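You operate a simulated robot arm through the tools that you are given. There is no shell and no other tool. Be economical: measure what you need, move in short steps, check, and stop when the job is done.

You run a simulated two-armed robot. Do the job below in one go: nothing can be reset, and whatever is moved stays where it is left.

JOB
Close the carton, tape its seam with the strip from the tape drawer and label it.
Fine: both flaps flat; strip pressed on along the seam; drawer shut again; the label that the order card names, on the white square. Where these are worked on the way, their far stop is far enough and under half their travel is too little: tape drawer.

The check looks at the end state, three seconds after you hand in, the way a careful person would. Anything else that was tipped, shoved, dropped, spilled or broken makes it a failure.

ROBOT AND FRAMES
Two 7-joint arms with two-finger parallel grippers on one trunk, on a base that drives. Base frame: it is fixed to the floor where the robot stands at the start and does not move with it; the origin is under the middle of the robot, x ahead of it, y to its left, z up; the surface under the hand at the start is at about z = 0.78. Lengths are in m, angles in rad, forces in N, time in s.
The left shoulder is at the start at [0.071, 0.156, 1.055], the right one opposite. Places, roughly: carton flap one [0.6, 0.2, 1]; carton flap two [0.6, -0.2, 1]; tape drawer [0.5, -0.1, 0.7]; white square [0.6, -0.2, 1]. Payload 3.91 kg a hand.
The TCP of each hand is the grasp point between the finger pads, 0.03 m short of the fingertips. In the tool frame z runs along the fingers and y along their closing line. The gripper opens to 0.11 m. The fingers are 0.02 m wide and 0.01 m thick; the gripper's body (0.048 by 0.112 m) begins 0.055 m behind the TCP.
Orientation is that of the tool frame in the base frame, as a unit quaternion [x, y, z, w]. With the fingers straight down and closing along the base's y, the tool's x points along the base's -x, its y along +y and its z along -z.

CONTROLS
- The arms move only by the tool step_arm. It takes "left_moves", "right_moves" or both (then of equal length, played together; a hand with none holds still); each is a list of rows, each an object of numbers (a shift or turn left out is 0, a gripper value left out holds the last): "dx", "dy", "dz": the shift along the tool's x, y, z in m; "rx", "ry", "rz": the turn, a rotation vector about the tool's x, y, z in rad; "gripper": the finger opening in m, from 0 to 0.11. In form: [{"dx": .., "dy": .., "dz": .., "rx": .., "ry": .., "rz": .., "gripper": ..}, ...]. A call has 1 to 12 rows; each row is the pose to reach, as a shift and turn from the pose commanded when the call began, along the tool's axes at that moment. Rows are played at 5 a second. More than 0.05 m and 0.15 rad between two rows, or a gripper value outside its range, and nothing of the call is played. Where a pose cannot be reached the arm comes as near as it can. A force on the tool above 40 N (or 10 N above the force at the start of the call, whichever is more), or a blocked arm, ends the call early, and 0.2 s more pass. Each finger travels about 0.108 m/s and halts on what it meets, pressing with about 23 N; the grip force reading is that of the motor and also rises with nothing between the fingers. The clock runs only during rows and for 0.2 s after the last one: add rows that repeat a pose to give the fingers time. The reply holds the time, the measured pose of the TCP, the force on the tool along the base axes, the opening and the grip force, in the units named above and with some noise, with the torque about the TCP (base axes, N m) and any sound that the robot's microphone picked up.
- Cameras (640 x 400 px; columns grow to the right, rows downward): "scene" is now at [0.1383, 0.0121, 1.2758]; the picture's right is [0.16, -0.99, -0.00], its down [-0.63, -0.10, -0.77] and it looks along [0.76, 0.12, -0.63] (base axes); focal length 214 px, centre (320, 200). "left" rides on the left gripper at [0.072, -0.017, -0.103] in its tool frame; the picture's right is [0.23, 0.97, 0.00], its down [-0.76, 0.18, -0.62] and it looks along [-0.61, 0.14, 0.78] (tool axes); focal length 222 px, centre (320, 200). "right" rides on the right gripper at [0.072, 0.017, -0.103] in its tool frame; the picture's right is [-0.23, 0.97, 0.00], its down [-0.76, -0.18, -0.62] and it looks along [-0.61, -0.14, 0.78] (tool axes); focal length 222 px, centre (320, 200). There is no depth. A picture from a camera that has moved, and an enlarged one, comes with that camera's place and axes in the base frame and with its lens.
- grab_frame(camera): a new picture of that camera. No time passes.
- move_column(by): slides the trunk up (or, below 0, down) by that many m; the arms and the scene camera ride with it, the base frame stays. It gives what a move gives, with no picture.
- steer(legs): drives the robot by 1 to 6 legs, each [ahead, left, turn to the left] in m, m and rad, along the robot's own axes; the way and the turn of a leg run together, so that a leg with both is an arc; at most 1.5 m and 3.142 rad a leg. The arms and the cameras ride along, it lands a little off, and it stops where it bumps. It gives what a move gives.
- pan_tilt(pan, tilt): turns the head with the scene camera to pan (to the left, within 1.501 rad either way) and tilt (down, from -0.506 to 1.204), counted from straight ahead of the robot. It gives what a move gives.
- zoom(camera, box): a new picture of the part [left, top, right, bottom] of that camera's present view, enlarged. No time passes.
- finish_job(): hands the job in; it is judged then, once.

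Go step by step. Nothing tells you exact positions but the pictures and the camera data: compare them with the known pose of the tool, close in by small moves and look again before you grip or let go. The budget is 120 turns and 88 pictures, counting those below and the enlarged ones. Unless the task says otherwise, let go and move clear before handing in, and close with one line.

The tools are called after "Request:" as name(argument=value, ...) on one line, values as JSON. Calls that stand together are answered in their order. step_arm: Moves the arms, as the interface text tells. Its arguments: {"type":"object","properties":{"left_moves":{"type":"array","items":{"type":"object","properties":{"dx":{"type":"number"},"dy":{"type":"number"},"dz":{"type":"number"},"rx":{"type":"number"},"ry":{"type":"number"},"rz":{"type":"number"},"gripper":{"type":"number"}}}},"right_moves":{"type":"array","items":{"type":"object","properties":{"dx":{"type":"number"},"dy":{"type":"number"},"dz":{"type":"number"},"rx":{"type":"number"},"ry":{"type":"number"},"rz":{"type":"number"},"gripper":{"type":"number"}}}}},"required":[]} The other tools are called the same way: move_column (by) slides the trunk up or down; steer (legs) drives the base; pan_tilt (pan, tilt) turns the head that bears the scene camera; grab_frame (camera) takes a picture; zoom (camera, box) takes an enlarged picture of a part of a camera's view; finish_job () hands the job in.

At the start:

```text
time: 0.0
left_tcp_pos: [0.5487, 0.3294, 1.2466]
left_tcp_rot: [0.001, 1.0, 0.0, 0.0]
left_force: [0.4, -0.1, 0.5]
left_wrist_torque: [0.0, 0.03, -0.04]
left_opening: 0.1103
left_grip_force: 0.0
right_tcp_pos: [0.805, -0.3259, 1.1568]
right_tcp_rot: [0.0, 1.0, 0.0, -0.001]
right_force: [0.5, 0.7, -0.3]
right_wrist_torque: [0.01, 0.01, 0.03]
right_opening: 0.11
right_grip_force: 0.1
trunk travel left (down, up): [-0.5, 0.44]
robot x, y, heading: [-0.0012, -0.0013, 0.001]
head pan, tilt: [0.157, 0.686]
```

scene: 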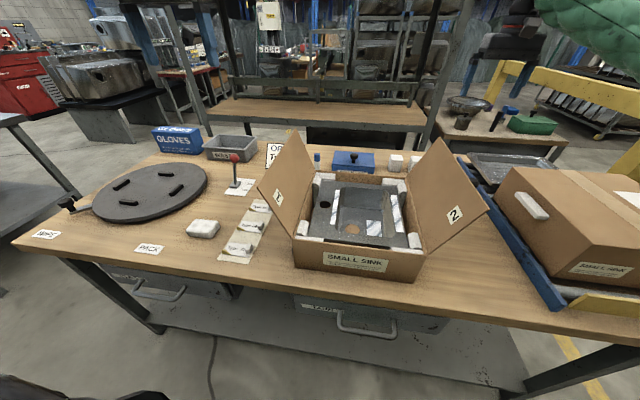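
right: 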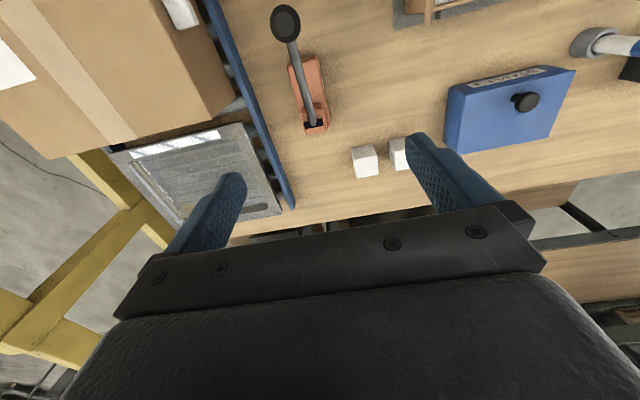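
left: 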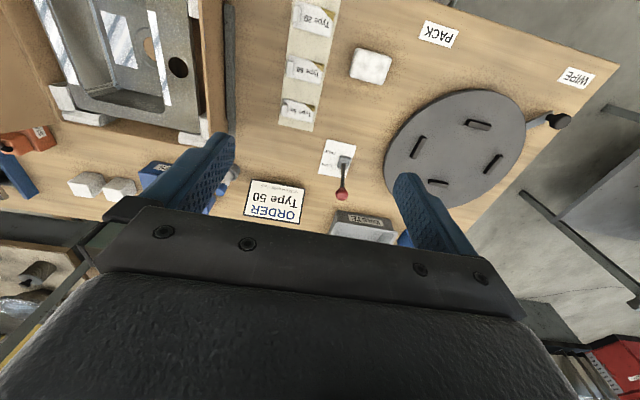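

The order card seems to read "Type 50"; the carton is open with flaps 1 and 2 raised. I zoom in on the card, the labels and the carton.

Request:
zoom(camera="left", box=[230, 0, 390, 240])

Request:
zoom(camera="scene", box=[200, 120, 500, 340])

```text
1.67 times, centred on (310, 120) of left
camera zoom: at [0.4782, 0.3137, 1.3488], right [-0.23, 0.97, 0.0], down [0.76, 0.18, 0.62], along [0.61, 0.14, -0.78], focal length 370 px, centre (337, 333)
```

zoom: 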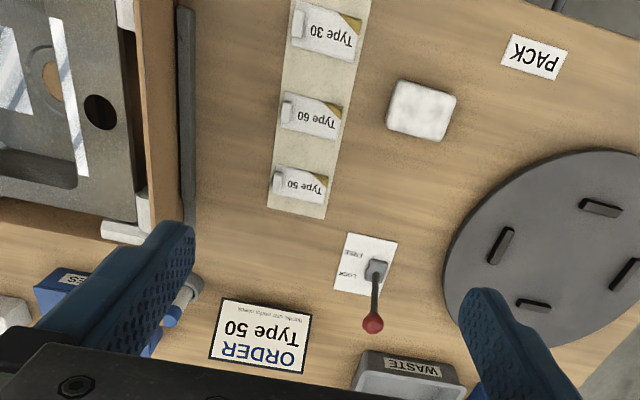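

```text
1.82 times, centred on (350, 230) of scene
camera zoom: at [0.1383, 0.0121, 1.2758], right [0.16, -0.99, 0.0], down [-0.63, -0.1, -0.77], along [0.76, 0.12, -0.63], focal length 390 px, centre (266, 146)
```

zoom: 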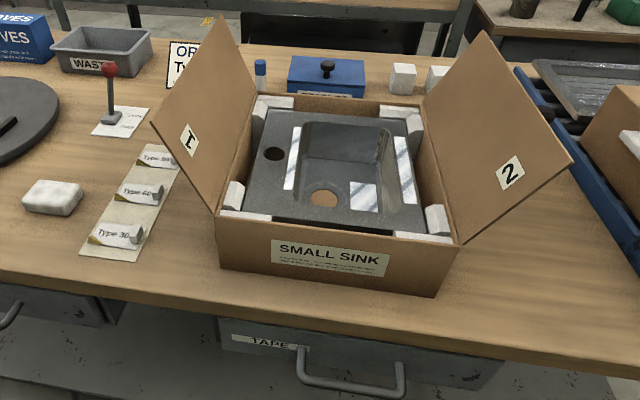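

Type 50 is confirmed. I take the carton to be x 0.45–0.76, y -0.17–0.13, with its top at z≈0.88 and the flaps leaning outward. First I bring the closed left fingers outside flap 1.

Request:
step_arm(left_moves=[{"gripper": 0, "dz": 0.02}, {"dx": -0.01, "dy": -0.01, "dz": 0.06}, {"dx": -0.02, "dy": -0.02, "dz": 0.1}, {"dx": -0.03, "dy": -0.03, "dz": 0.14}, {"dx": -0.04, "dy": -0.04, "dz": 0.18}, {"dx": -0.05, "dy": -0.06, "dz": 0.215}, {"dx": -0.05, "dy": -0.07, "dz": 0.226}])

Request:
grab_frame(camera="scene")

```text
time: 1.6
left_tcp_pos: [0.5988, 0.2584, 1.0196]
left_tcp_rot: [-0.001, 1.0, 0.0, 0.0]
left_force: [0.3, 0.2, 0.8]
left_wrist_torque: [0.03, -0.01, 0.0]
left_opening: 0.0
left_grip_force: 23.0
right_tcp_pos: [0.8045, -0.3259, 1.1574]
right_tcp_rot: [0.0, 1.0, 0.001, 0.0]
right_force: [-0.2, -0.9, -0.2]
right_wrist_torque: [-0.01, 0.01, -0.02]
right_opening: 0.1103
right_grip_force: 0.0
trunk travel left (down, up): [-0.5, 0.44]
robot x, y, heading: [-0.001, 0.0012, 0.001]
head pan, tilt: [0.157, 0.686]
```

```text
82 pictures are left
camera scene: at [0.138, 0.0122, 1.2759], right [0.16, -0.99, 0.0], down [-0.63, -0.1, -0.77], along [0.76, 0.12, -0.63], focal length 214 px, centre (320, 200)
```

scene: 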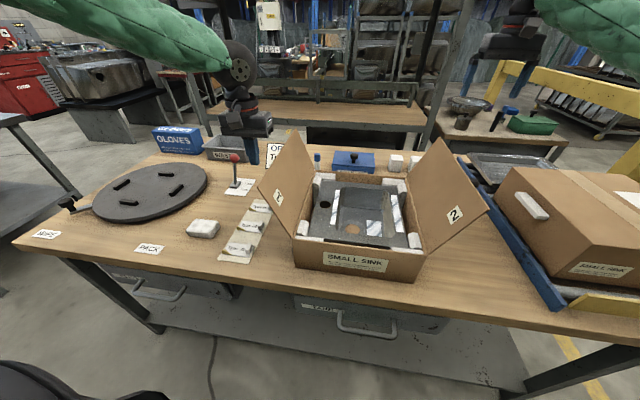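

The left hand is outside flap 1. I push it inward over its hinge.

Request:
step_arm(left_moves=[{"dy": -0.03}, {"dy": -0.06}, {"dy": -0.09}, {"dy": -0.115}, {"dy": -0.14, "dz": 0.0}, {"dy": -0.16, "dz": 0.005}, {"dy": -0.18, "dz": 0.015}, {"dy": -0.2, "dz": 0.03}, {"dy": -0.215, "dz": 0.05}, {"dy": -0.225, "dz": 0.07}])

Request:
grab_frame(camera="scene")

```text
time: 3.8
left_tcp_pos: [0.5998, 0.0345, 0.9496]
left_tcp_rot: [0.0, 1.0, 0.0, 0.0]
left_force: [0.5, 0.6, -0.2]
left_wrist_torque: [0.0, 0.03, -0.01]
left_opening: 0.0001
left_grip_force: 23.6
right_tcp_pos: [0.8061, -0.3254, 1.1561]
right_tcp_rot: [0.0, 1.0, 0.0, -0.001]
right_force: [0.3, 0.4, 0.1]
right_wrist_torque: [-0.03, 0.0, -0.01]
right_opening: 0.1103
right_grip_force: 0.0
trunk travel left (down, up): [-0.5, 0.44]
robot x, y, heading: [0.0007, -0.0009, -0.001]
head pan, tilt: [0.157, 0.686]
```

```text
81 pictures are left
camera scene: at [0.1393, 0.0122, 1.2757], right [0.16, -0.99, 0.0], down [-0.63, -0.1, -0.77], along [0.76, 0.12, -0.63], focal length 214 px, centre (320, 200)
```

scene: 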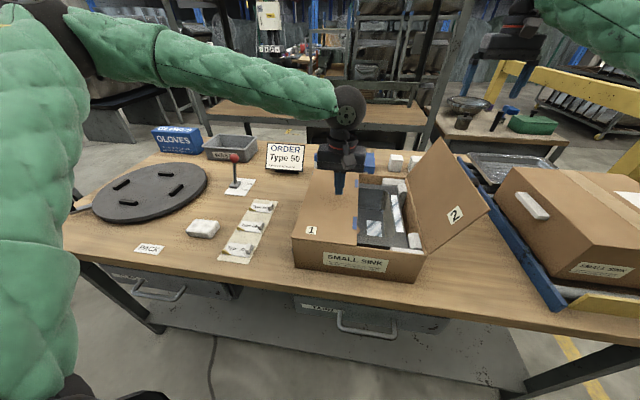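

Flap 1 is folded down. I press it lightly, lift the left hand away, and bring the right hand outside flap 2.

Request:
step_arm(left_moves=[{"dz": 0.02}, {"dz": 0.033}, {"dz": 0.033}, {"dz": -0.01}, {"dz": -0.05, "dy": 0.03}, {"dz": -0.1, "dy": 0.06}, {"dz": -0.14, "dy": 0.1}, {"dz": -0.14, "dy": 0.15}], right_moves=[{"gripper": 0, "dx": 0.03}, {"dx": 0.07, "dz": 0.01}, {"dx": 0.11, "dz": 0.03}, {"dx": 0.15, "dz": 0.05}, {"dx": 0.18, "dz": 0.08}, {"dx": 0.205, "dz": 0.1}, {"dx": 0.205, "dy": 0.02, "dz": 0.12}, {"dx": 0.205, "dy": 0.046, "dz": 0.137}])

Request:
grab_frame(camera="scene")

```text
refused: row 6 steps farther than a row can; nothing moved
```

```text
80 pictures are left
camera scene: at [0.1393, 0.0122, 1.2757], right [0.16, -0.99, 0.0], down [-0.63, -0.1, -0.77], along [0.76, 0.12, -0.63], focal length 214 px, centre (320, 200)
```

scene: 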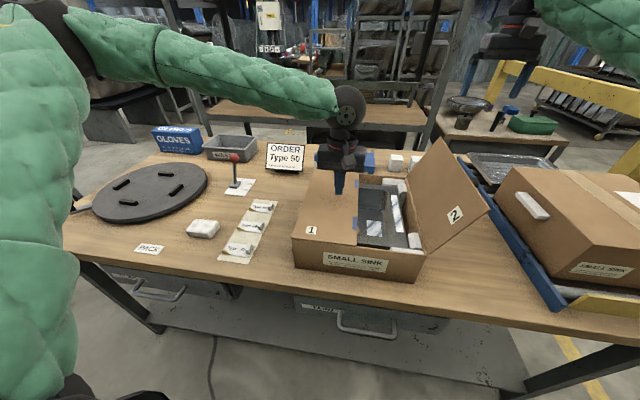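

One row stepped too far; I resend it with smaller steps.

Request:
step_arm(left_moves=[{"dz": 0.02}, {"dz": 0.033}, {"dz": 0.033}, {"dz": -0.01}, {"dz": -0.05, "dy": 0.02}, {"dz": -0.085, "dy": 0.05}, {"dz": -0.12, "dy": 0.08}, {"dz": -0.14, "dy": 0.12}, {"dz": -0.14, "dy": 0.16}], right_moves=[{"gripper": 0, "dx": 0.03}, {"dx": 0.07, "dz": 0.01}, {"dx": 0.11, "dz": 0.03}, {"dx": 0.15, "dz": 0.05}, {"dx": 0.18, "dz": 0.08}, {"dx": 0.205, "dz": 0.1}, {"dx": 0.205, "dy": 0.02, "dz": 0.12}, {"dx": 0.205, "dy": 0.046, "dz": 0.137}, {"dx": 0.205, "dy": 0.046, "dz": 0.137}])

Request:
grab_frame(camera="scene")

```text
time: 4.3
left_tcp_pos: [0.599, 0.0343, 0.9294]
left_tcp_rot: [0.001, 1.0, -0.002, 0.002]
left_force: [-11.1, 2.2, 16.1]
left_wrist_torque: [0.1, 0.45, 0.02]
left_opening: 0.0
left_grip_force: 22.9
right_tcp_pos: [0.7575, -0.3263, 1.1529]
right_tcp_rot: [0.0, 1.0, 0.0, -0.001]
right_force: [0.2, -0.7, -0.4]
right_wrist_torque: [0.06, 0.03, -0.02]
right_opening: 0.0
right_grip_force: 0.0
trunk travel left (down, up): [-0.5, 0.44]
robot x, y, heading: [-0.0001, 0.0022, 0.002]
head pan, tilt: [0.157, 0.686]
stopped in row 2 (left hand): the force on the tool passed its limit at 124 N (the readings are from after the stop); the commanded pose is now the measured one
```

```text
79 pictures are left
camera scene: at [0.1375, 0.0117, 1.276], right [0.16, -0.99, 0.0], down [-0.63, -0.1, -0.77], along [0.76, 0.12, -0.63], focal length 214 px, centre (320, 200)
```

scene: 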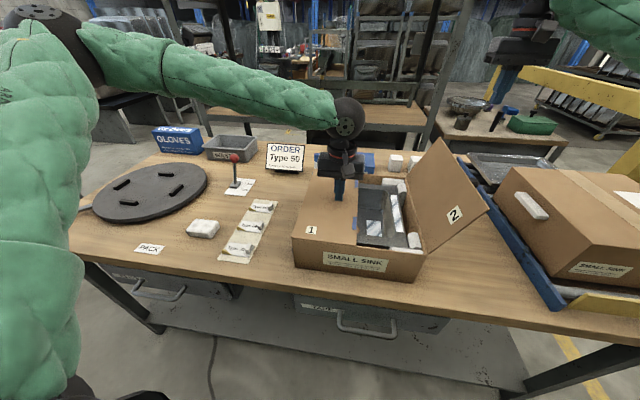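

Flap 1 is flat; the fingertip met it at z≈0.90. I lift the left hand away and move the right hand outside flap 2.

Request:
step_arm(left_moves=[{"dz": -0.02}, {"dz": -0.05, "dy": 0.02}, {"dz": -0.085, "dy": 0.05}, {"dz": -0.12, "dy": 0.08}, {"dz": -0.15, "dy": 0.12}, {"dz": -0.15, "dy": 0.16}, {"dz": -0.15, "dy": 0.2}], right_moves=[{"dx": 0.04}, {"dx": 0.08}, {"dx": 0.12, "dz": 0.02}, {"dx": 0.157, "dz": 0.05}, {"dx": 0.157, "dy": 0.01, "dz": 0.09}, {"dx": 0.157, "dy": 0.03, "dz": 0.12}, {"dx": 0.157, "dy": 0.046, "dz": 0.133}])

Request:
grab_frame(camera="scene")

```text
time: 5.9
left_tcp_pos: [0.5968, 0.2347, 1.0786]
left_tcp_rot: [0.001, 1.0, -0.002, 0.002]
left_force: [-0.9, -0.1, -0.6]
left_wrist_torque: [-0.01, -0.01, 0.01]
left_opening: 0.0001
left_grip_force: 22.7
right_tcp_pos: [0.5985, -0.2796, 1.0217]
right_tcp_rot: [0.001, 1.0, -0.001, 0.0]
right_force: [0.0, 0.5, 0.2]
right_wrist_torque: [0.0, 0.01, 0.02]
right_opening: 0.0
right_grip_force: 23.5
trunk travel left (down, up): [-0.5, 0.44]
robot x, y, heading: [-0.0011, 0.0037, -0.001]
head pan, tilt: [0.157, 0.686]
```

```text
78 pictures are left
camera scene: at [0.138, 0.0133, 1.2759], right [0.15, -0.99, 0.0], down [-0.63, -0.1, -0.77], along [0.76, 0.12, -0.63], focal length 214 px, centre (320, 200)
```

scene: 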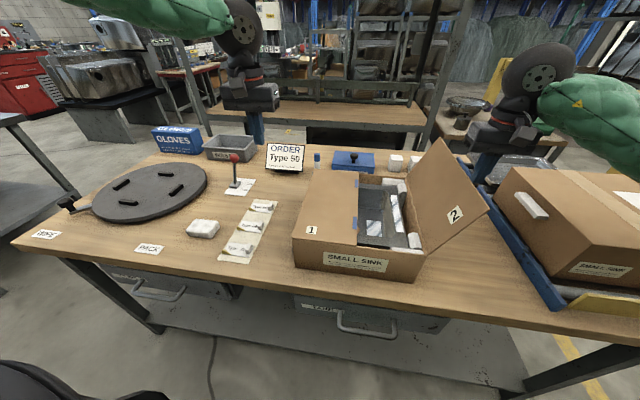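

Flap 1 stays down. Now I push flap 2 over.

Request:
step_arm(right_moves=[{"dy": 0.03}, {"dy": 0.06}, {"dy": 0.09}, {"dy": 0.113, "dz": 0.0}, {"dy": 0.133, "dz": 0.005}, {"dy": 0.153, "dz": 0.017}, {"dy": 0.173, "dz": 0.032}, {"dy": 0.188, "dz": 0.052}, {"dy": 0.198, "dz": 0.073}, {"dy": 0.198, "dz": 0.083}, {"dy": 0.198, "dz": 0.088}])

Request:
grab_frame(camera="scene")

```text
time: 8.3
left_tcp_pos: [0.5996, 0.2361, 1.0781]
left_tcp_rot: [0.0, 1.0, -0.001, 0.002]
left_force: [0.4, 0.0, 0.0]
left_wrist_torque: [-0.06, 0.01, 0.02]
left_opening: 0.0
left_grip_force: 23.1
right_tcp_pos: [0.6037, -0.0816, 0.9301]
right_tcp_rot: [0.0, 1.0, -0.001, -0.002]
right_force: [-1.3, -5.2, 6.4]
right_wrist_torque: [-0.17, 0.02, -0.08]
right_opening: 0.0
right_grip_force: 22.9
trunk travel left (down, up): [-0.5, 0.44]
robot x, y, heading: [0.0041, 0.0027, 0.003]
head pan, tilt: [0.157, 0.686]
```

```text
77 pictures are left
camera scene: at [0.1406, 0.0125, 1.2754], right [0.16, -0.99, 0.0], down [-0.63, -0.1, -0.77], along [0.76, 0.12, -0.63], focal length 214 px, centre (320, 200)
```

scene: 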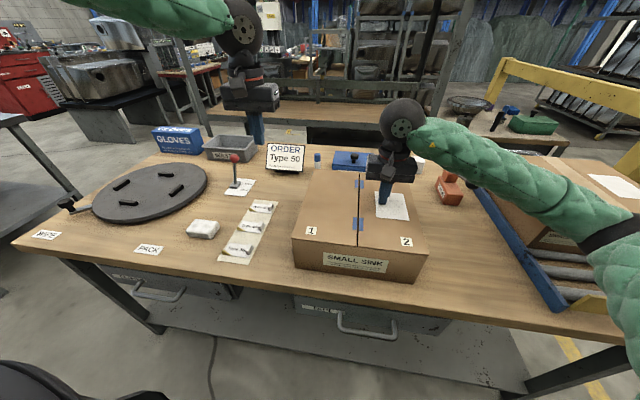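

Both flaps are flat, and the white square and the blue seam marks are visible. I lift the right hand, then back the robot away to reach the drawer.

Request:
step_arm(right_moves=[{"dz": -0.03}, {"dz": -0.07}, {"dz": -0.11, "dy": -0.03}, {"dz": -0.15, "dy": -0.06}, {"dz": -0.17, "dy": -0.1}, {"dz": -0.17, "dy": -0.14}])

Request:
steer(legs=[[-0.42, 0, 0]])

Request:
pan_tilt(pan=0, tilt=0.75)

Request:
grab_frame(camera="scene")

```text
time: 9.7
left_tcp_pos: [0.5972, 0.2342, 1.0785]
left_tcp_rot: [0.0, 1.0, -0.001, 0.003]
left_force: [0.2, -0.4, -0.3]
left_wrist_torque: [0.06, -0.06, -0.02]
left_opening: 0.0
left_grip_force: 22.8
right_tcp_pos: [0.5993, -0.2242, 1.1017]
right_tcp_rot: [-0.001, 1.0, 0.001, -0.001]
right_force: [0.0, -0.5, 0.4]
right_wrist_torque: [0.01, -0.02, 0.02]
right_opening: 0.0001
right_grip_force: 23.0
trunk travel left (down, up): [-0.5, 0.44]
robot x, y, heading: [-0.0001, 0.0017, -0.0]
head pan, tilt: [0.157, 0.686]
```

```text
time: 12.3
left_tcp_pos: [0.1759, 0.2389, 1.08]
left_tcp_rot: [-0.006, 1.0, -0.001, 0.003]
left_force: [0.6, 0.5, -0.7]
left_wrist_torque: [-0.01, -0.01, -0.01]
left_opening: 0.0
left_grip_force: 23.1
right_tcp_pos: [0.1854, -0.217, 1.1018]
right_tcp_rot: [-0.007, 1.0, 0.0, -0.001]
right_force: [0.5, -0.8, 0.1]
right_wrist_torque: [0.0, -0.02, 0.01]
right_opening: 0.0
right_grip_force: 23.1
trunk travel left (down, up): [-0.5, 0.44]
robot x, y, heading: [-0.4173, -0.0037, 0.017]
head pan, tilt: [0.157, 0.686]
```

```text
time: 13.0
left_tcp_pos: [0.1774, 0.2389, 1.077]
left_tcp_rot: [-0.006, 1.0, -0.001, 0.002]
left_force: [-0.3, 0.1, 0.1]
left_wrist_torque: [0.0, 0.0, 0.01]
left_opening: 0.0
left_grip_force: 23.3
right_tcp_pos: [0.1859, -0.2166, 1.1019]
right_tcp_rot: [-0.007, 1.0, 0.0, -0.001]
right_force: [-0.6, -0.3, -0.3]
right_wrist_torque: [0.0, 0.0, -0.02]
right_opening: 0.0001
right_grip_force: 22.9
trunk travel left (down, up): [-0.5, 0.44]
robot x, y, heading: [-0.4163, -0.0025, 0.014]
head pan, tilt: [0.0, 0.75]
```

```text
76 pictures are left
camera scene: at [-0.2796, -0.0022, 1.2703], right [0.01, -1.0, 0.0], down [-0.68, -0.01, -0.73], along [0.73, 0.01, -0.68], focal length 214 px, centre (320, 200)
```

scene: 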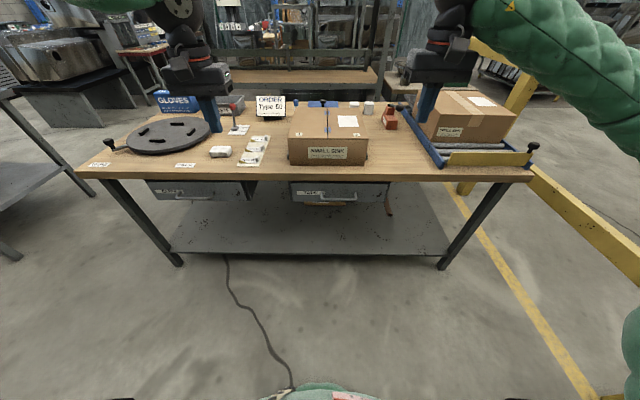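

Request:
zoom(camera="scene", box=[280, 160, 400, 230])

```text
5.33 times, centred on (340, 195) of scene
camera zoom: at [-0.2796, -0.0022, 1.2703], right [0.01, -1.0, 0.0], down [-0.68, -0.01, -0.73], along [0.73, 0.01, -0.68], focal length 1144 px, centre (213, 227)
```

zoom: 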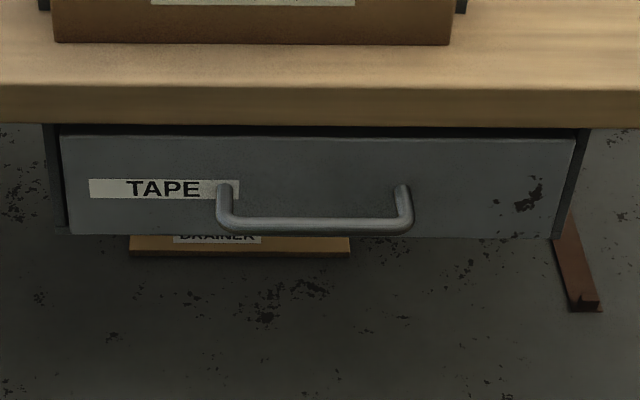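

The handle bar is at about x 0.363, y from 0 to -0.148, z 0.67. I start turning the right hand so its fingers point forward and close vertically, moving down in front of the table.

Request:
step_arm(right_moves=[{"rx": -0.0837, "ry": -0.0837, "rz": 0.0837, "dx": -0.004, "dy": 0.008, "dz": 0.016}, {"rx": -0.1674, "ry": -0.1674, "rz": 0.1674, "dx": -0.008, "dy": 0.016, "dz": 0.032}, {"rx": -0.2511, "ry": -0.2511, "rz": 0.2511, "dx": -0.012, "dy": 0.024, "dz": 0.048}, {"rx": -0.3348, "ry": -0.3348, "rz": 0.3348, "dx": -0.016, "dy": 0.032, "dz": 0.064}, {"rx": -0.4185, "ry": -0.4185, "rz": 0.4185, "dx": -0.02, "dy": 0.04, "dz": 0.08}, {"rx": -0.5022, "ry": -0.5022, "rz": 0.5022, "dx": -0.024, "dy": 0.048, "dz": 0.096}, {"rx": -0.5859, "ry": -0.5859, "rz": 0.5859, "dx": -0.028, "dy": 0.056, "dz": 0.112}, {"rx": -0.6696, "ry": -0.6696, "rz": 0.6696, "dx": -0.034, "dy": 0.064, "dz": 0.13}, {"rx": -0.7533, "ry": -0.7533, "rz": 0.7533, "dx": -0.04, "dy": 0.072, "dz": 0.148}, {"rx": -0.837, "ry": -0.837, "rz": 0.837, "dx": -0.045, "dy": 0.08, "dz": 0.166}, {"rx": -0.9207, "ry": -0.9207, "rz": 0.9207, "dx": -0.05, "dy": 0.088, "dz": 0.184}, {"rx": -1.0044, "ry": -1.0044, "rz": 1.0044, "dx": -0.055, "dy": 0.097, "dz": 0.2}])

Request:
grab_frame(camera="scene")

```text
time: 15.6
left_tcp_pos: [0.1775, 0.2388, 1.0788]
left_tcp_rot: [-0.008, 1.0, -0.001, 0.002]
left_force: [-0.3, 0.1, 1.7]
left_wrist_torque: [0.01, -0.01, 0.02]
left_opening: 0.0
left_grip_force: 22.9
right_tcp_pos: [0.218, -0.1544, 0.9309]
right_tcp_rot: [0.404, 0.716, 0.406, 0.398]
right_force: [0.3, -1.3, 0.0]
right_wrist_torque: [0.03, 0.01, 0.01]
right_opening: 0.0
right_grip_force: 23.2
right hand out of reach, approached as far as the arm can: row 11, 12
trunk travel left (down, up): [-0.5, 0.44]
robot x, y, heading: [-0.4159, -0.0026, 0.019]
head pan, tilt: [0.0, 0.75]
```

```text
74 pictures are left
camera scene: at [-0.2801, -0.0037, 1.2705], right [0.01, -1.0, 0.0], down [-0.68, -0.01, -0.73], along [0.73, 0.01, -0.68], focal length 214 px, centre (320, 200)
```

scene: 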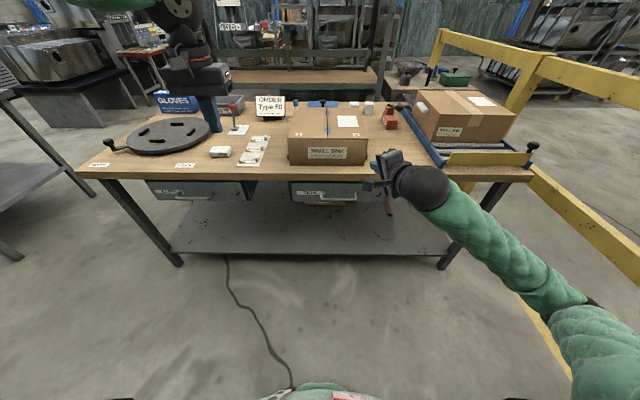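

The hand came up short because it's too close in, so I shift it forward and down first and finish the turn there.

Request:
step_arm(right_moves=[{"dx": 0.012, "dy": -0.02, "dz": 0.033}, {"dx": 0.024, "dy": -0.04, "dz": 0.066}, {"dx": 0.036, "dy": -0.06, "dz": 0.098}, {"dx": 0.048, "dy": -0.08, "dz": 0.131}])

```text
time: 16.8
left_tcp_pos: [0.176, 0.241, 1.0776]
left_tcp_rot: [-0.007, 1.0, -0.002, 0.002]
left_force: [0.7, 0.8, -0.2]
left_wrist_torque: [-0.03, -0.04, -0.03]
left_opening: 0.0002
left_grip_force: 22.5
right_tcp_pos: [0.2698, -0.2379, 0.8587]
right_tcp_rot: [0.358, 0.748, 0.334, 0.449]
right_force: [-0.9, 0.7, 0.8]
right_wrist_torque: [-0.01, 0.03, -0.06]
right_opening: 0.0
right_grip_force: 23.0
right hand out of reach, approached as far as the arm can: row 1, 2, 3, 4
trunk travel left (down, up): [-0.5, 0.44]
robot x, y, heading: [-0.4171, -0.005, 0.014]
head pan, tilt: [0.0, 0.75]
stopped in row 4 (right hand): the arm was blocked; the commanded pose is now the measured one
```

That roll direction runs into a joint limit. I roll the hand the other way about its fingers instead (camera side to the right).

Request:
step_arm(right_moves=[{"rx": 0.0207, "ry": -0.0244, "rz": -0.1425}, {"rx": 0.0415, "ry": -0.0488, "rz": -0.285}, {"rx": 0.0622, "ry": -0.0731, "rz": -0.4275}, {"rx": 0.0829, "ry": -0.0975, "rz": -0.57}, {"rx": 0.1037, "ry": -0.1219, "rz": -0.7125}, {"rx": 0.1244, "ry": -0.1463, "rz": -0.855}, {"rx": 0.1451, "ry": -0.1707, "rz": -0.9975}, {"rx": 0.1659, "ry": -0.195, "rz": -1.14}, {"rx": 0.1866, "ry": -0.2194, "rz": -1.2825}, {"rx": 0.2073, "ry": -0.2438, "rz": -1.425}, {"rx": 0.2281, "ry": -0.2682, "rz": -1.5675}, {"rx": 0.2488, "ry": -0.2926, "rz": -1.71}])

Request:
grab_frame(camera="scene")

```text
time: 19.4
left_tcp_pos: [0.179, 0.2422, 1.077]
left_tcp_rot: [-0.008, 1.0, -0.002, 0.001]
left_force: [0.0, 0.9, -0.2]
left_wrist_torque: [-0.07, 0.04, -0.01]
left_opening: 0.0003
left_grip_force: 22.8
right_tcp_pos: [0.1846, -0.3446, 0.8458]
right_tcp_rot: [-0.272, 0.772, -0.13, 0.559]
right_force: [0.5, -0.3, 1.0]
right_wrist_torque: [-0.02, 0.08, 0.04]
right_opening: 0.0
right_grip_force: 22.5
right hand out of reach, approached as far as the arm can: row 1, 2, 3, 4, 5, 6, 7, 8, 9, 10, 11, 12
trunk travel left (down, up): [-0.5, 0.44]
robot x, y, heading: [-0.4177, -0.0007, 0.014]
head pan, tilt: [0.0, 0.75]
```

```text
73 pictures are left
camera scene: at [-0.2777, 0.0003, 1.2704], right [0.02, -1.0, 0.0], down [-0.68, -0.01, -0.73], along [0.73, 0.01, -0.68], focal length 214 px, centre (320, 200)
```

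scene: 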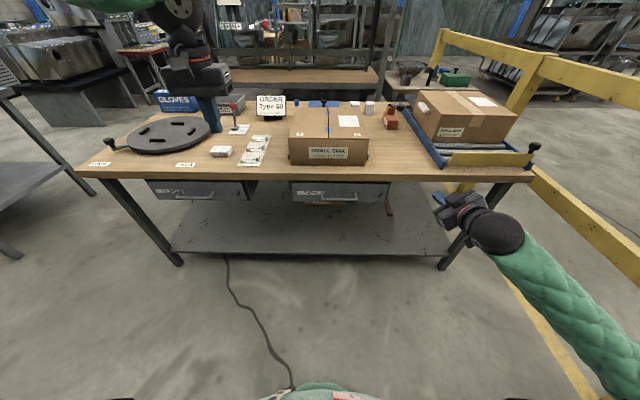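

The hand needs a straighter arm to point forward, so I lower the trunk, putting the shoulder closer to handle height, and back up slightly.

Request:
steer(legs=[[-0.1, 0, 0]])

Request:
move_column(by=-0.25)

Request:
step_arm(right_moves=[{}])

Request:
grab_frame(camera="scene")

```text
time: 20.6
left_tcp_pos: [0.0724, 0.2381, 1.0791]
left_tcp_rot: [-0.007, 1.0, 0.0, 0.003]
left_force: [-0.2, -0.2, 0.7]
left_wrist_torque: [0.02, -0.06, 0.01]
left_opening: 0.0001
left_grip_force: 22.7
right_tcp_pos: [0.0783, -0.3477, 0.8476]
right_tcp_rot: [-0.271, 0.772, -0.13, 0.56]
right_force: [-0.3, 0.4, 0.2]
right_wrist_torque: [-0.01, 0.0, -0.01]
right_opening: 0.0
right_grip_force: 22.9
trunk travel left (down, up): [-0.5, 0.44]
robot x, y, heading: [-0.5209, -0.0052, 0.014]
head pan, tilt: [0.0, 0.75]
```

```text
time: 23.1
left_tcp_pos: [0.0748, 0.2381, 0.8273]
left_tcp_rot: [-0.006, 1.0, -0.002, 0.003]
left_force: [-0.4, -0.2, 0.0]
left_wrist_torque: [0.0, -0.02, 0.01]
left_opening: 0.0
left_grip_force: 22.3
right_tcp_pos: [0.0807, -0.3475, 0.5954]
right_tcp_rot: [-0.272, 0.772, -0.131, 0.559]
right_force: [-0.3, -0.3, 0.8]
right_wrist_torque: [0.01, -0.02, 0.0]
right_opening: 0.0002
right_grip_force: 22.7
trunk travel left (down, up): [-0.25, 0.69]
robot x, y, heading: [-0.5175, -0.0014, 0.01]
head pan, tilt: [0.0, 0.75]
```

```text
time: 23.5
left_tcp_pos: [0.0747, 0.2373, 0.8289]
left_tcp_rot: [-0.007, 1.0, -0.001, 0.002]
left_force: [0.2, 0.2, 0.4]
left_wrist_torque: [-0.02, -0.01, 0.01]
left_opening: 0.0
left_grip_force: 23.0
right_tcp_pos: [0.0806, -0.3481, 0.5964]
right_tcp_rot: [-0.271, 0.772, -0.13, 0.56]
right_force: [-1.5, -0.2, -0.1]
right_wrist_torque: [0.02, -0.01, 0.0]
right_opening: 0.0
right_grip_force: 22.8
trunk travel left (down, up): [-0.25, 0.69]
robot x, y, heading: [-0.5155, -0.0024, 0.017]
head pan, tilt: [0.0, 0.75]
```

```text
72 pictures are left
camera scene: at [-0.3825, -0.0034, 1.0204], right [0.01, -1.0, 0.0], down [-0.68, -0.01, -0.73], along [0.73, 0.01, -0.68], focal length 214 px, centre (320, 200)
```

scene: 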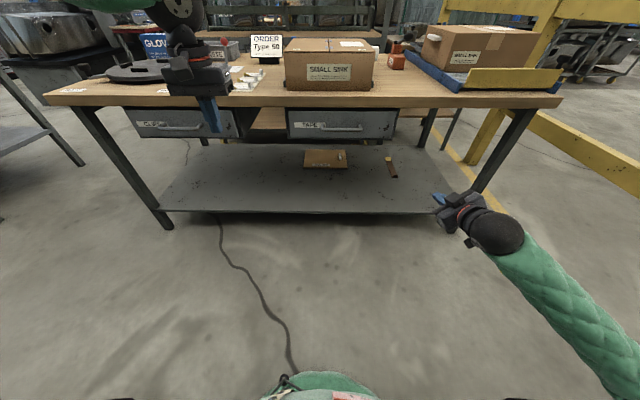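

The robot is lower and further back. Now I move the right hand to a spot in front of the handle with fingers forward, closing vertically.

Request:
step_arm(right_moves=[{"dx": -0.0324, "dy": 0.0174, "dz": 0.0228, "rx": 0.0463, "ry": -0.0093, "rz": -0.122, "gripper": 0.07}, {"dx": -0.0648, "dy": 0.0348, "dz": 0.0455, "rx": 0.0925, "ry": -0.0186, "rz": -0.244}, {"dx": -0.0971, "dy": 0.0521, "dz": 0.0683, "rx": 0.139, "ry": -0.028, "rz": -0.366}, {"dx": -0.1295, "dy": 0.0695, "dz": 0.091, "rx": 0.185, "ry": -0.0373, "rz": -0.4885}, {"dx": -0.1619, "dy": 0.0869, "dz": 0.1138, "rx": 0.231, "ry": -0.0466, "rz": -0.611}, {"dx": -0.1943, "dy": 0.1043, "dz": 0.1365, "rx": 0.2775, "ry": -0.056, "rz": -0.733}, {"dx": -0.2266, "dy": 0.1216, "dz": 0.1593, "rx": 0.324, "ry": -0.065, "rz": -0.855}, {"dx": -0.259, "dy": 0.139, "dz": 0.182, "rx": 0.37, "ry": -0.0745, "rz": -0.977}, {"dx": -0.259, "dy": 0.139, "dz": 0.182, "rx": 0.37, "ry": -0.0745, "rz": -0.977}])

Request:
grab_frame(camera="scene")

Request:
grab_frame(camera="right")

```text
time: 25.7
left_tcp_pos: [0.0746, 0.2383, 0.8294]
left_tcp_rot: [-0.007, 1.0, -0.001, 0.002]
left_force: [0.2, 0.7, 0.2]
left_wrist_torque: [0.04, 0.0, 0.01]
left_opening: 0.0
left_grip_force: 23.1
right_tcp_pos: [0.0522, -0.1552, 0.2592]
right_tcp_rot: [-0.277, 0.916, -0.172, 0.236]
right_force: [-0.2, -0.1, -0.5]
right_wrist_torque: [0.0, 0.0, 0.0]
right_opening: 0.0698
right_grip_force: 0.0
right hand out of reach, approached as far as the arm can: row 1, 2, 3, 4, 5, 6, 7, 8, 9
trunk travel left (down, up): [-0.25, 0.69]
robot x, y, heading: [-0.5213, -0.0038, 0.009]
head pan, tilt: [0.0, 0.75]
stopped in row 9 (right hand): the arm was blocked; the commanded pose is now the measured one
```

```text
71 pictures are left
camera scene: at [-0.3829, -0.0034, 1.0206], right [0.01, -1.0, 0.0], down [-0.68, -0.01, -0.73], along [0.73, 0.01, -0.68], focal length 214 px, centre (320, 200)
```

scene: 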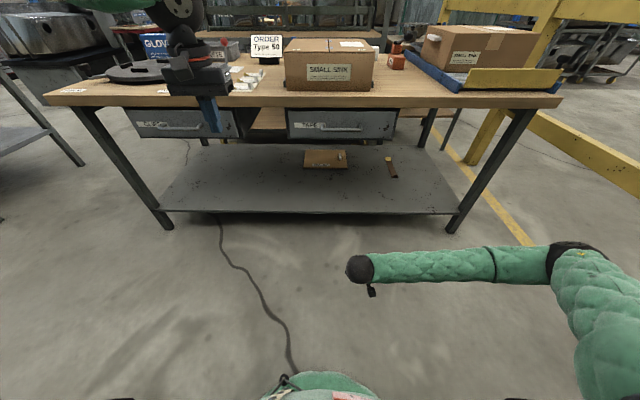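

```text
70 pictures are left
camera right: at [-0.0628, -0.1654, 0.3146], right [-0.25, 0.9, -0.36], down [0.31, 0.42, 0.85], along [0.92, 0.1, -0.38], focal length 222 px, centre (320, 200)
```

right: 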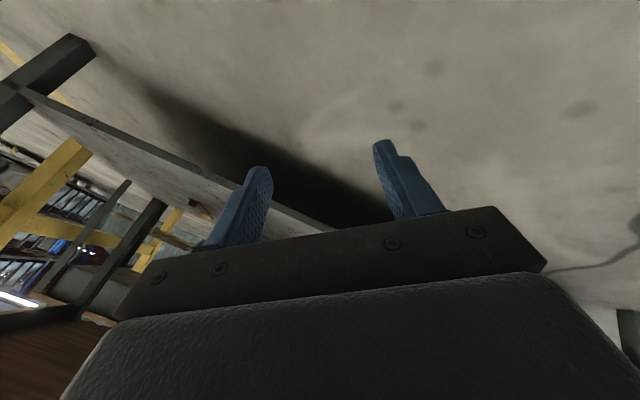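

The arm drifted into an awkward low pose. I bring it back to a normal pose with fingers down, in free space in front of the table.

Request:
step_arm(right_moves=[{"dx": -0.0164, "dy": -0.0326, "dz": -0.0328, "rx": -0.0295, "ry": 0.0405, "rz": 0.0475}, {"dx": -0.0328, "dy": -0.0652, "dz": -0.0657, "rx": -0.059, "ry": 0.081, "rz": 0.095}, {"dx": -0.0492, "dy": -0.0978, "dz": -0.0985, "rx": -0.0885, "ry": 0.1215, "rz": 0.1425}, {"dx": -0.0657, "dy": -0.1303, "dz": -0.1313, "rx": -0.118, "ry": 0.162, "rz": 0.19}, {"dx": -0.0821, "dy": -0.1629, "dz": -0.1642, "rx": -0.1475, "ry": 0.2025, "rz": 0.2375}, {"dx": -0.0985, "dy": -0.1955, "dz": -0.197, "rx": -0.177, "ry": 0.243, "rz": 0.285}, {"dx": -0.1149, "dy": -0.2281, "dz": -0.2298, "rx": -0.2065, "ry": 0.2835, "rz": 0.3325}, {"dx": -0.1313, "dy": -0.2607, "dz": -0.2627, "rx": -0.236, "ry": 0.324, "rz": 0.38}, {"dx": -0.1478, "dy": -0.2933, "dz": -0.2955, "rx": -0.2655, "ry": 0.3645, "rz": 0.4275}, {"dx": -0.1642, "dy": -0.3258, "dz": -0.3283, "rx": -0.295, "ry": 0.405, "rz": 0.475}, {"dx": -0.1806, "dy": -0.3584, "dz": -0.3612, "rx": -0.3245, "ry": 0.4455, "rz": 0.5225}, {"dx": -0.197, "dy": -0.391, "dz": -0.394, "rx": -0.354, "ry": 0.486, "rz": 0.57}])

Request:
grab_frame(camera="scene")

```text
time: 28.3
left_tcp_pos: [0.0751, 0.2386, 0.8297]
left_tcp_rot: [-0.007, 1.0, -0.001, 0.002]
left_force: [0.0, -0.5, -0.1]
left_wrist_torque: [-0.01, -0.02, 0.0]
left_opening: 0.0
left_grip_force: 23.0
right_tcp_pos: [0.1553, -0.2756, 0.8254]
right_tcp_rot: [-0.001, 1.0, 0.0, -0.002]
right_force: [0.3, 0.2, 0.1]
right_wrist_torque: [0.02, -0.02, 0.0]
right_opening: 0.07
right_grip_force: 0.0
trunk travel left (down, up): [-0.25, 0.69]
robot x, y, heading: [-0.5197, -0.0016, 0.017]
head pan, tilt: [0.0, 0.75]
```

```text
69 pictures are left
camera scene: at [-0.3828, -0.0032, 1.0203], right [0.01, -1.0, 0.0], down [-0.68, -0.01, -0.73], along [0.73, 0.01, -0.68], focal length 214 px, centre (320, 200)
```

scene: 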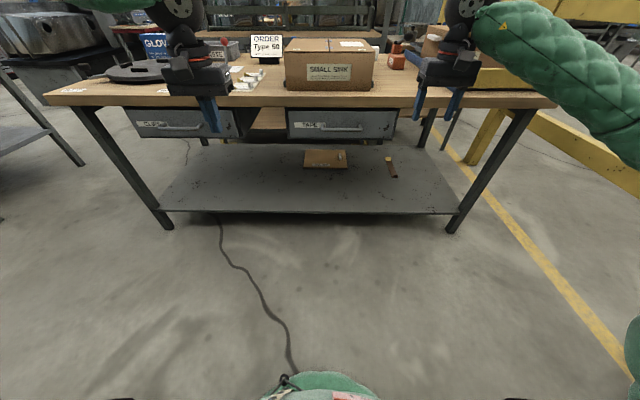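

The right hand is back in a normal pose with fingers down. I'll hook the handle from above with closed fingers tilted forward, so I move to just in front of it, tilted 0.5 rad.

Request:
step_arm(right_moves=[{"dx": -0.024, "dy": 0.034, "dz": 0.008, "ry": -0.083, "gripper": 0}, {"dx": -0.048, "dy": 0.068, "dz": 0.015, "ry": -0.167}, {"dx": -0.072, "dy": 0.102, "dz": 0.022, "ry": -0.25}, {"dx": -0.096, "dy": 0.137, "dz": 0.03, "ry": -0.333}, {"dx": -0.12, "dy": 0.171, "dz": 0.038, "ry": -0.417}, {"dx": -0.145, "dy": 0.205, "dz": 0.045, "ry": -0.5}])

Request:
grab_frame(camera="right")

Request:
zoom(camera="scene", box=[270, 70, 420, 160])

```text
time: 29.7
left_tcp_pos: [0.0745, 0.2386, 0.8293]
left_tcp_rot: [-0.006, 1.0, -0.001, 0.003]
left_force: [-0.7, 0.0, 0.1]
left_wrist_torque: [-0.01, 0.01, -0.03]
left_opening: 0.0
left_grip_force: 22.3
right_tcp_pos: [0.3019, -0.0712, 0.7803]
right_tcp_rot: [0.0, 0.969, 0.0, 0.247]
right_force: [-0.3, 0.5, 0.4]
right_wrist_torque: [0.02, 0.01, 0.0]
right_opening: 0.0
right_grip_force: 22.2
trunk travel left (down, up): [-0.25, 0.69]
robot x, y, heading: [-0.5189, -0.0057, 0.015]
head pan, tilt: [0.0, 0.75]
```

```text
68 pictures are left
camera right: at [0.1889, -0.0545, 0.8371], right [0.2, 0.97, 0.11], down [0.37, -0.18, 0.91], along [0.91, -0.14, -0.4], focal length 222 px, centre (320, 200)
```

right: 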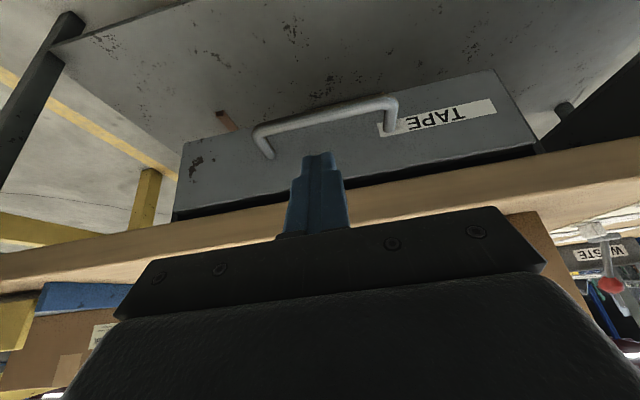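

```text
4.27 times, centred on (345, 115) of scene
camera zoom: at [-0.3823, -0.0034, 1.0203], right [0.01, -1.0, 0.0], down [-0.68, -0.01, -0.73], along [0.73, 0.01, -0.68], focal length 915 px, centre (213, 563)
```

zoom: 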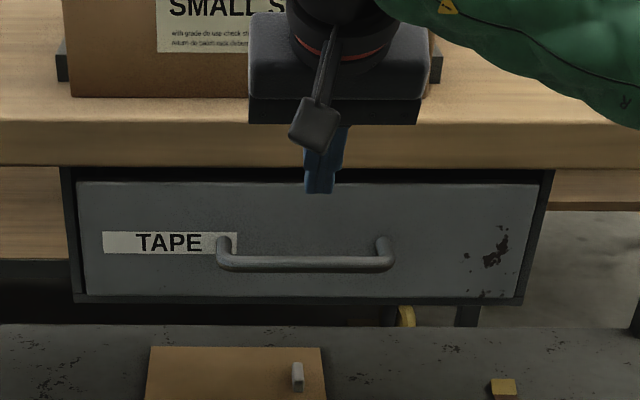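

I triangulated the bar at (0.362, 0.676), the drawer face at about x 0.402 and the table edge at 0.393. I set the tilt to 0.3 and line up to slide the fingertip down behind the bar.

Request:
step_arm(right_moves=[{"dx": -0.02, "dz": 0.008, "ry": 0.1}, {"dx": -0.043, "dz": 0.0155, "ry": 0.2}, {"dx": -0.043, "dz": 0.0155, "ry": 0.2}])

Request:
grab_frame(camera="right")

```text
time: 30.5
left_tcp_pos: [0.0749, 0.2387, 0.8279]
left_tcp_rot: [-0.007, 1.0, -0.001, 0.003]
left_force: [-0.5, 0.5, 0.2]
left_wrist_torque: [0.01, -0.02, 0.02]
left_opening: 0.0
left_grip_force: 23.1
right_tcp_pos: [0.3473, -0.0708, 0.7886]
right_tcp_rot: [-0.001, 0.989, 0.001, 0.146]
right_force: [0.3, -0.1, -0.3]
right_wrist_torque: [-0.02, 0.01, -0.04]
right_opening: 0.0
right_grip_force: 22.6
trunk travel left (down, up): [-0.25, 0.69]
robot x, y, heading: [-0.5166, -0.0028, 0.019]
head pan, tilt: [0.0, 0.75]
```

```text
66 pictures are left
camera right: at [0.2481, -0.0534, 0.8657], right [0.22, 0.97, 0.07], down [0.55, -0.18, 0.82], along [0.81, -0.14, -0.57], focal length 222 px, centre (320, 200)
```

right: 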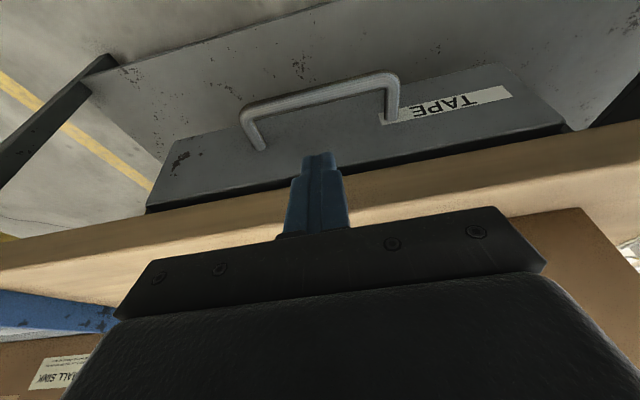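

The measurements agree (bar x≈0.357, face ≈0.40). I slide down along the fingers behind the bar.

Request:
step_arm(right_moves=[{"dz": 0.03}, {"dz": 0.055}, {"dz": 0.075}, {"dz": 0.09}, {"dz": 0.1}])

Request:
grab_frame(camera="right")

Request:
zoom(camera="scene", box=[270, 70, 420, 160])

```text
time: 31.7
left_tcp_pos: [0.0729, 0.2368, 0.8302]
left_tcp_rot: [-0.006, 1.0, -0.001, 0.003]
left_force: [-0.2, -0.3, -0.8]
left_wrist_torque: [-0.02, 0.0, 0.01]
left_opening: 0.0002
left_grip_force: 22.9
right_tcp_pos: [0.3715, -0.0689, 0.7108]
right_tcp_rot: [-0.001, 0.988, 0.003, 0.155]
right_force: [-13.5, 0.7, 22.8]
right_wrist_torque: [-0.46, -1.45, -0.12]
right_opening: 0.0
right_grip_force: 23.0
trunk travel left (down, up): [-0.25, 0.69]
robot x, y, heading: [-0.5208, -0.003, 0.017]
head pan, tilt: [0.0, 0.75]
stopped in row 5 (right hand): the force on the tool passed its limit at 50 N (the readings are from after the stop); the commanded pose is now the measured one
```

```text
65 pictures are left
camera right: at [0.2711, -0.0525, 0.7868], right [0.21, 0.97, 0.08], down [0.54, -0.18, 0.82], along [0.82, -0.13, -0.56], focal length 222 px, centre (320, 200)
```

right: 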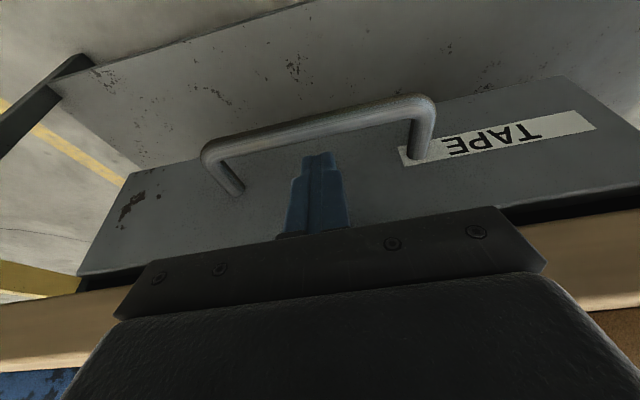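

```text
4.27 times, centred on (345, 115) of scene
camera zoom: at [-0.3848, -0.0035, 1.0209], right [0.01, -1.0, 0.0], down [-0.68, -0.01, -0.73], along [0.73, 0.01, -0.68], focal length 915 px, centre (213, 563)
```

zoom: 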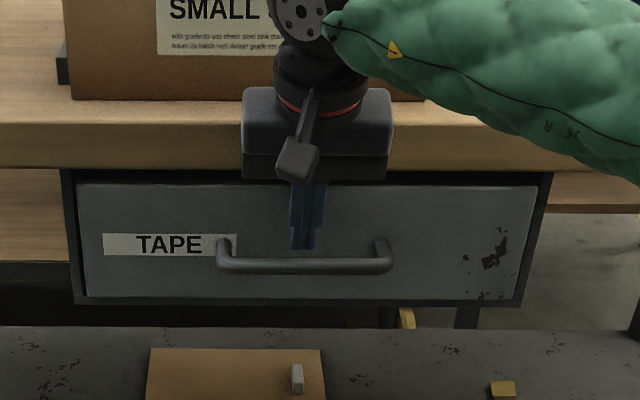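

The hand's body touched the table edge before the finger got in behind the bar. I back off, tilt more (0.6 rad) and come in flatter.

Request:
step_arm(right_moves=[{"dx": 0.01, "dz": -0.03}, {"dx": 0.018, "dz": -0.045, "ry": -0.1}, {"dx": 0.028, "dz": -0.051, "ry": -0.2}, {"dx": 0.028, "dz": -0.051, "ry": -0.29}, {"dx": 0.028, "dz": -0.051, "ry": -0.29}])

```text
time: 32.9
left_tcp_pos: [0.0742, 0.2381, 0.8286]
left_tcp_rot: [-0.007, 1.0, -0.001, 0.002]
left_force: [0.1, 0.0, -0.1]
left_wrist_torque: [-0.01, -0.01, -0.01]
left_opening: 0.0
left_grip_force: 22.3
right_tcp_pos: [0.3314, -0.07, 0.7456]
right_tcp_rot: [-0.001, 0.956, 0.003, 0.293]
right_force: [0.3, -0.1, -0.3]
right_wrist_torque: [-0.01, -0.03, -0.01]
right_opening: 0.0
right_grip_force: 23.3
trunk travel left (down, up): [-0.25, 0.69]
robot x, y, heading: [-0.5185, -0.0002, 0.014]
head pan, tilt: [0.0, 0.75]
```

Request:
step_arm(right_moves=[{"dx": -0.004, "dz": 0.02}, {"dx": -0.005, "dz": 0.035}, {"dx": -0.005, "dz": 0.05}, {"dx": -0.005, "dz": 0.062}])

Request:
grab_frame(camera="right")

Request:
zoom(camera="scene", box=[270, 70, 420, 160])

```text
time: 33.9
left_tcp_pos: [0.0749, 0.2371, 0.8284]
left_tcp_rot: [-0.006, 1.0, -0.001, 0.004]
left_force: [-0.7, 0.1, -0.1]
left_wrist_torque: [-0.01, -0.02, 0.02]
left_opening: 0.0
left_grip_force: 23.1
right_tcp_pos: [0.3698, -0.0687, 0.6951]
right_tcp_rot: [-0.001, 0.956, 0.003, 0.292]
right_force: [-0.1, 0.3, -0.7]
right_wrist_torque: [0.0, -0.03, 0.0]
right_opening: 0.0001
right_grip_force: 23.0
trunk travel left (down, up): [-0.25, 0.69]
robot x, y, heading: [-0.5151, -0.003, 0.017]
head pan, tilt: [0.0, 0.75]
```

```text
63 pictures are left
camera right: at [0.2527, -0.0525, 0.7402], right [0.19, 0.97, 0.13], down [0.28, -0.18, 0.94], along [0.94, -0.14, -0.31], focal length 222 px, centre (320, 200)
```

right: 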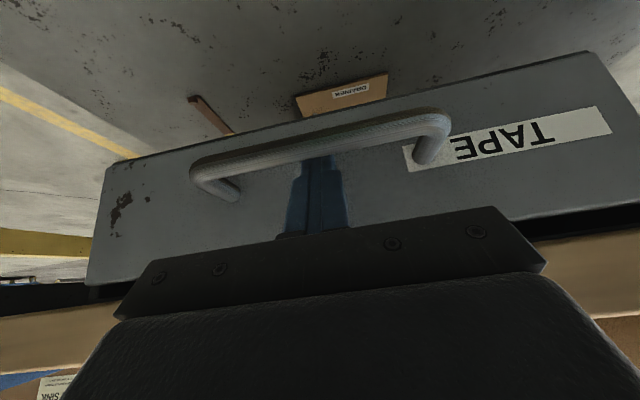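

```text
4.27 times, centred on (345, 115) of scene
camera zoom: at [-0.3824, -0.0035, 1.0203], right [0.01, -1.0, 0.0], down [-0.68, -0.01, -0.73], along [0.73, 0.01, -0.68], focal length 915 px, centre (213, 563)
```

zoom: 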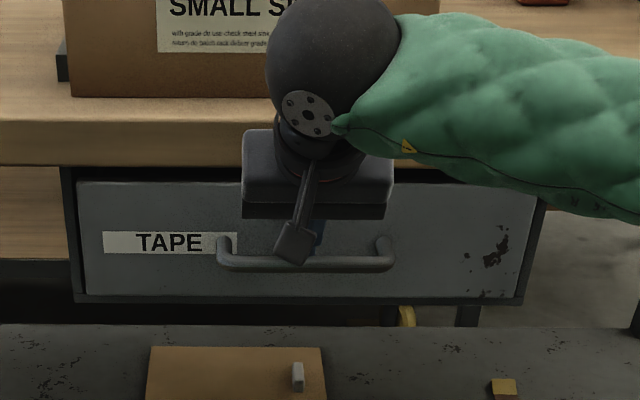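

The finger is behind the bar. I go a few mm deeper and pull the drawer straight back.

Request:
step_arm(right_moves=[{"dz": 0.006}, {"dx": 0.0166, "dz": -0.0052}, {"dx": 0.0414, "dz": -0.022}, {"dx": 0.0662, "dz": -0.0388}, {"dx": 0.0911, "dz": -0.0556}, {"dx": 0.1159, "dz": -0.0724}, {"dx": 0.1408, "dz": -0.0892}, {"dx": 0.1656, "dz": -0.106}])

Request:
grab_frame(camera="scene")

```text
time: 35.7
left_tcp_pos: [0.074, 0.2373, 0.8286]
left_tcp_rot: [-0.007, 1.0, -0.001, 0.002]
left_force: [-0.3, 0.4, -0.2]
left_wrist_torque: [0.01, -0.02, -0.01]
left_opening: 0.0002
left_grip_force: 23.2
right_tcp_pos: [0.1702, -0.0684, 0.6938]
right_tcp_rot: [-0.002, 0.956, 0.004, 0.292]
right_force: [0.0, 0.3, -0.9]
right_wrist_torque: [-0.01, -0.01, -0.02]
right_opening: 0.0
right_grip_force: 22.7
trunk travel left (down, up): [-0.25, 0.69]
robot x, y, heading: [-0.5189, -0.0045, 0.014]
head pan, tilt: [0.0, 0.75]
```

```text
61 pictures are left
camera scene: at [-0.3827, -0.0034, 1.0204], right [0.01, -1.0, 0.0], down [-0.68, -0.01, -0.73], along [0.73, 0.01, -0.68], focal length 214 px, centre (320, 200)
```

scene: 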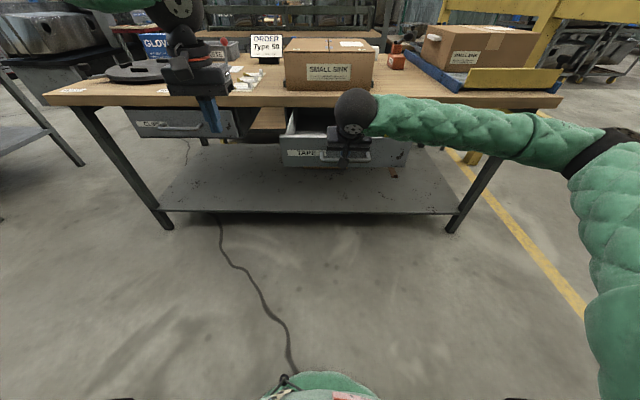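

The drawer is following. I keep pulling toward its stop.

Request:
step_arm(right_moves=[{"dx": 0.0248, "dz": -0.0168}, {"dx": 0.0497, "dz": -0.0336}, {"dx": 0.0745, "dz": -0.0504}, {"dx": 0.0994, "dz": -0.0672}])

Request:
grab_frame(camera="scene")

```text
time: 36.7
left_tcp_pos: [0.074, 0.2374, 0.8271]
left_tcp_rot: [-0.007, 1.0, -0.002, 0.003]
left_force: [0.4, -0.5, -0.1]
left_wrist_torque: [0.02, -0.03, -0.02]
left_opening: 0.0
left_grip_force: 23.1
right_tcp_pos: [0.0517, -0.0703, 0.6913]
right_tcp_rot: [0.0, 0.956, 0.003, 0.292]
right_force: [-1.2, 0.2, 1.5]
right_wrist_torque: [0.0, 0.01, -0.01]
right_opening: 0.0001
right_grip_force: 23.3
trunk travel left (down, up): [-0.25, 0.69]
robot x, y, heading: [-0.5208, -0.0064, 0.012]
head pan, tilt: [0.0, 0.75]
```

```text
60 pictures are left
camera scene: at [-0.3827, -0.0035, 1.0203], right [0.01, -1.0, 0.0], down [-0.68, -0.01, -0.73], along [0.73, 0.01, -0.68], focal length 214 px, centre (320, 200)
```

scene: 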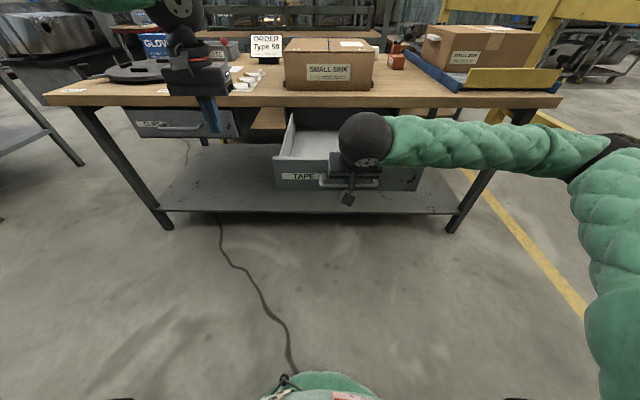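

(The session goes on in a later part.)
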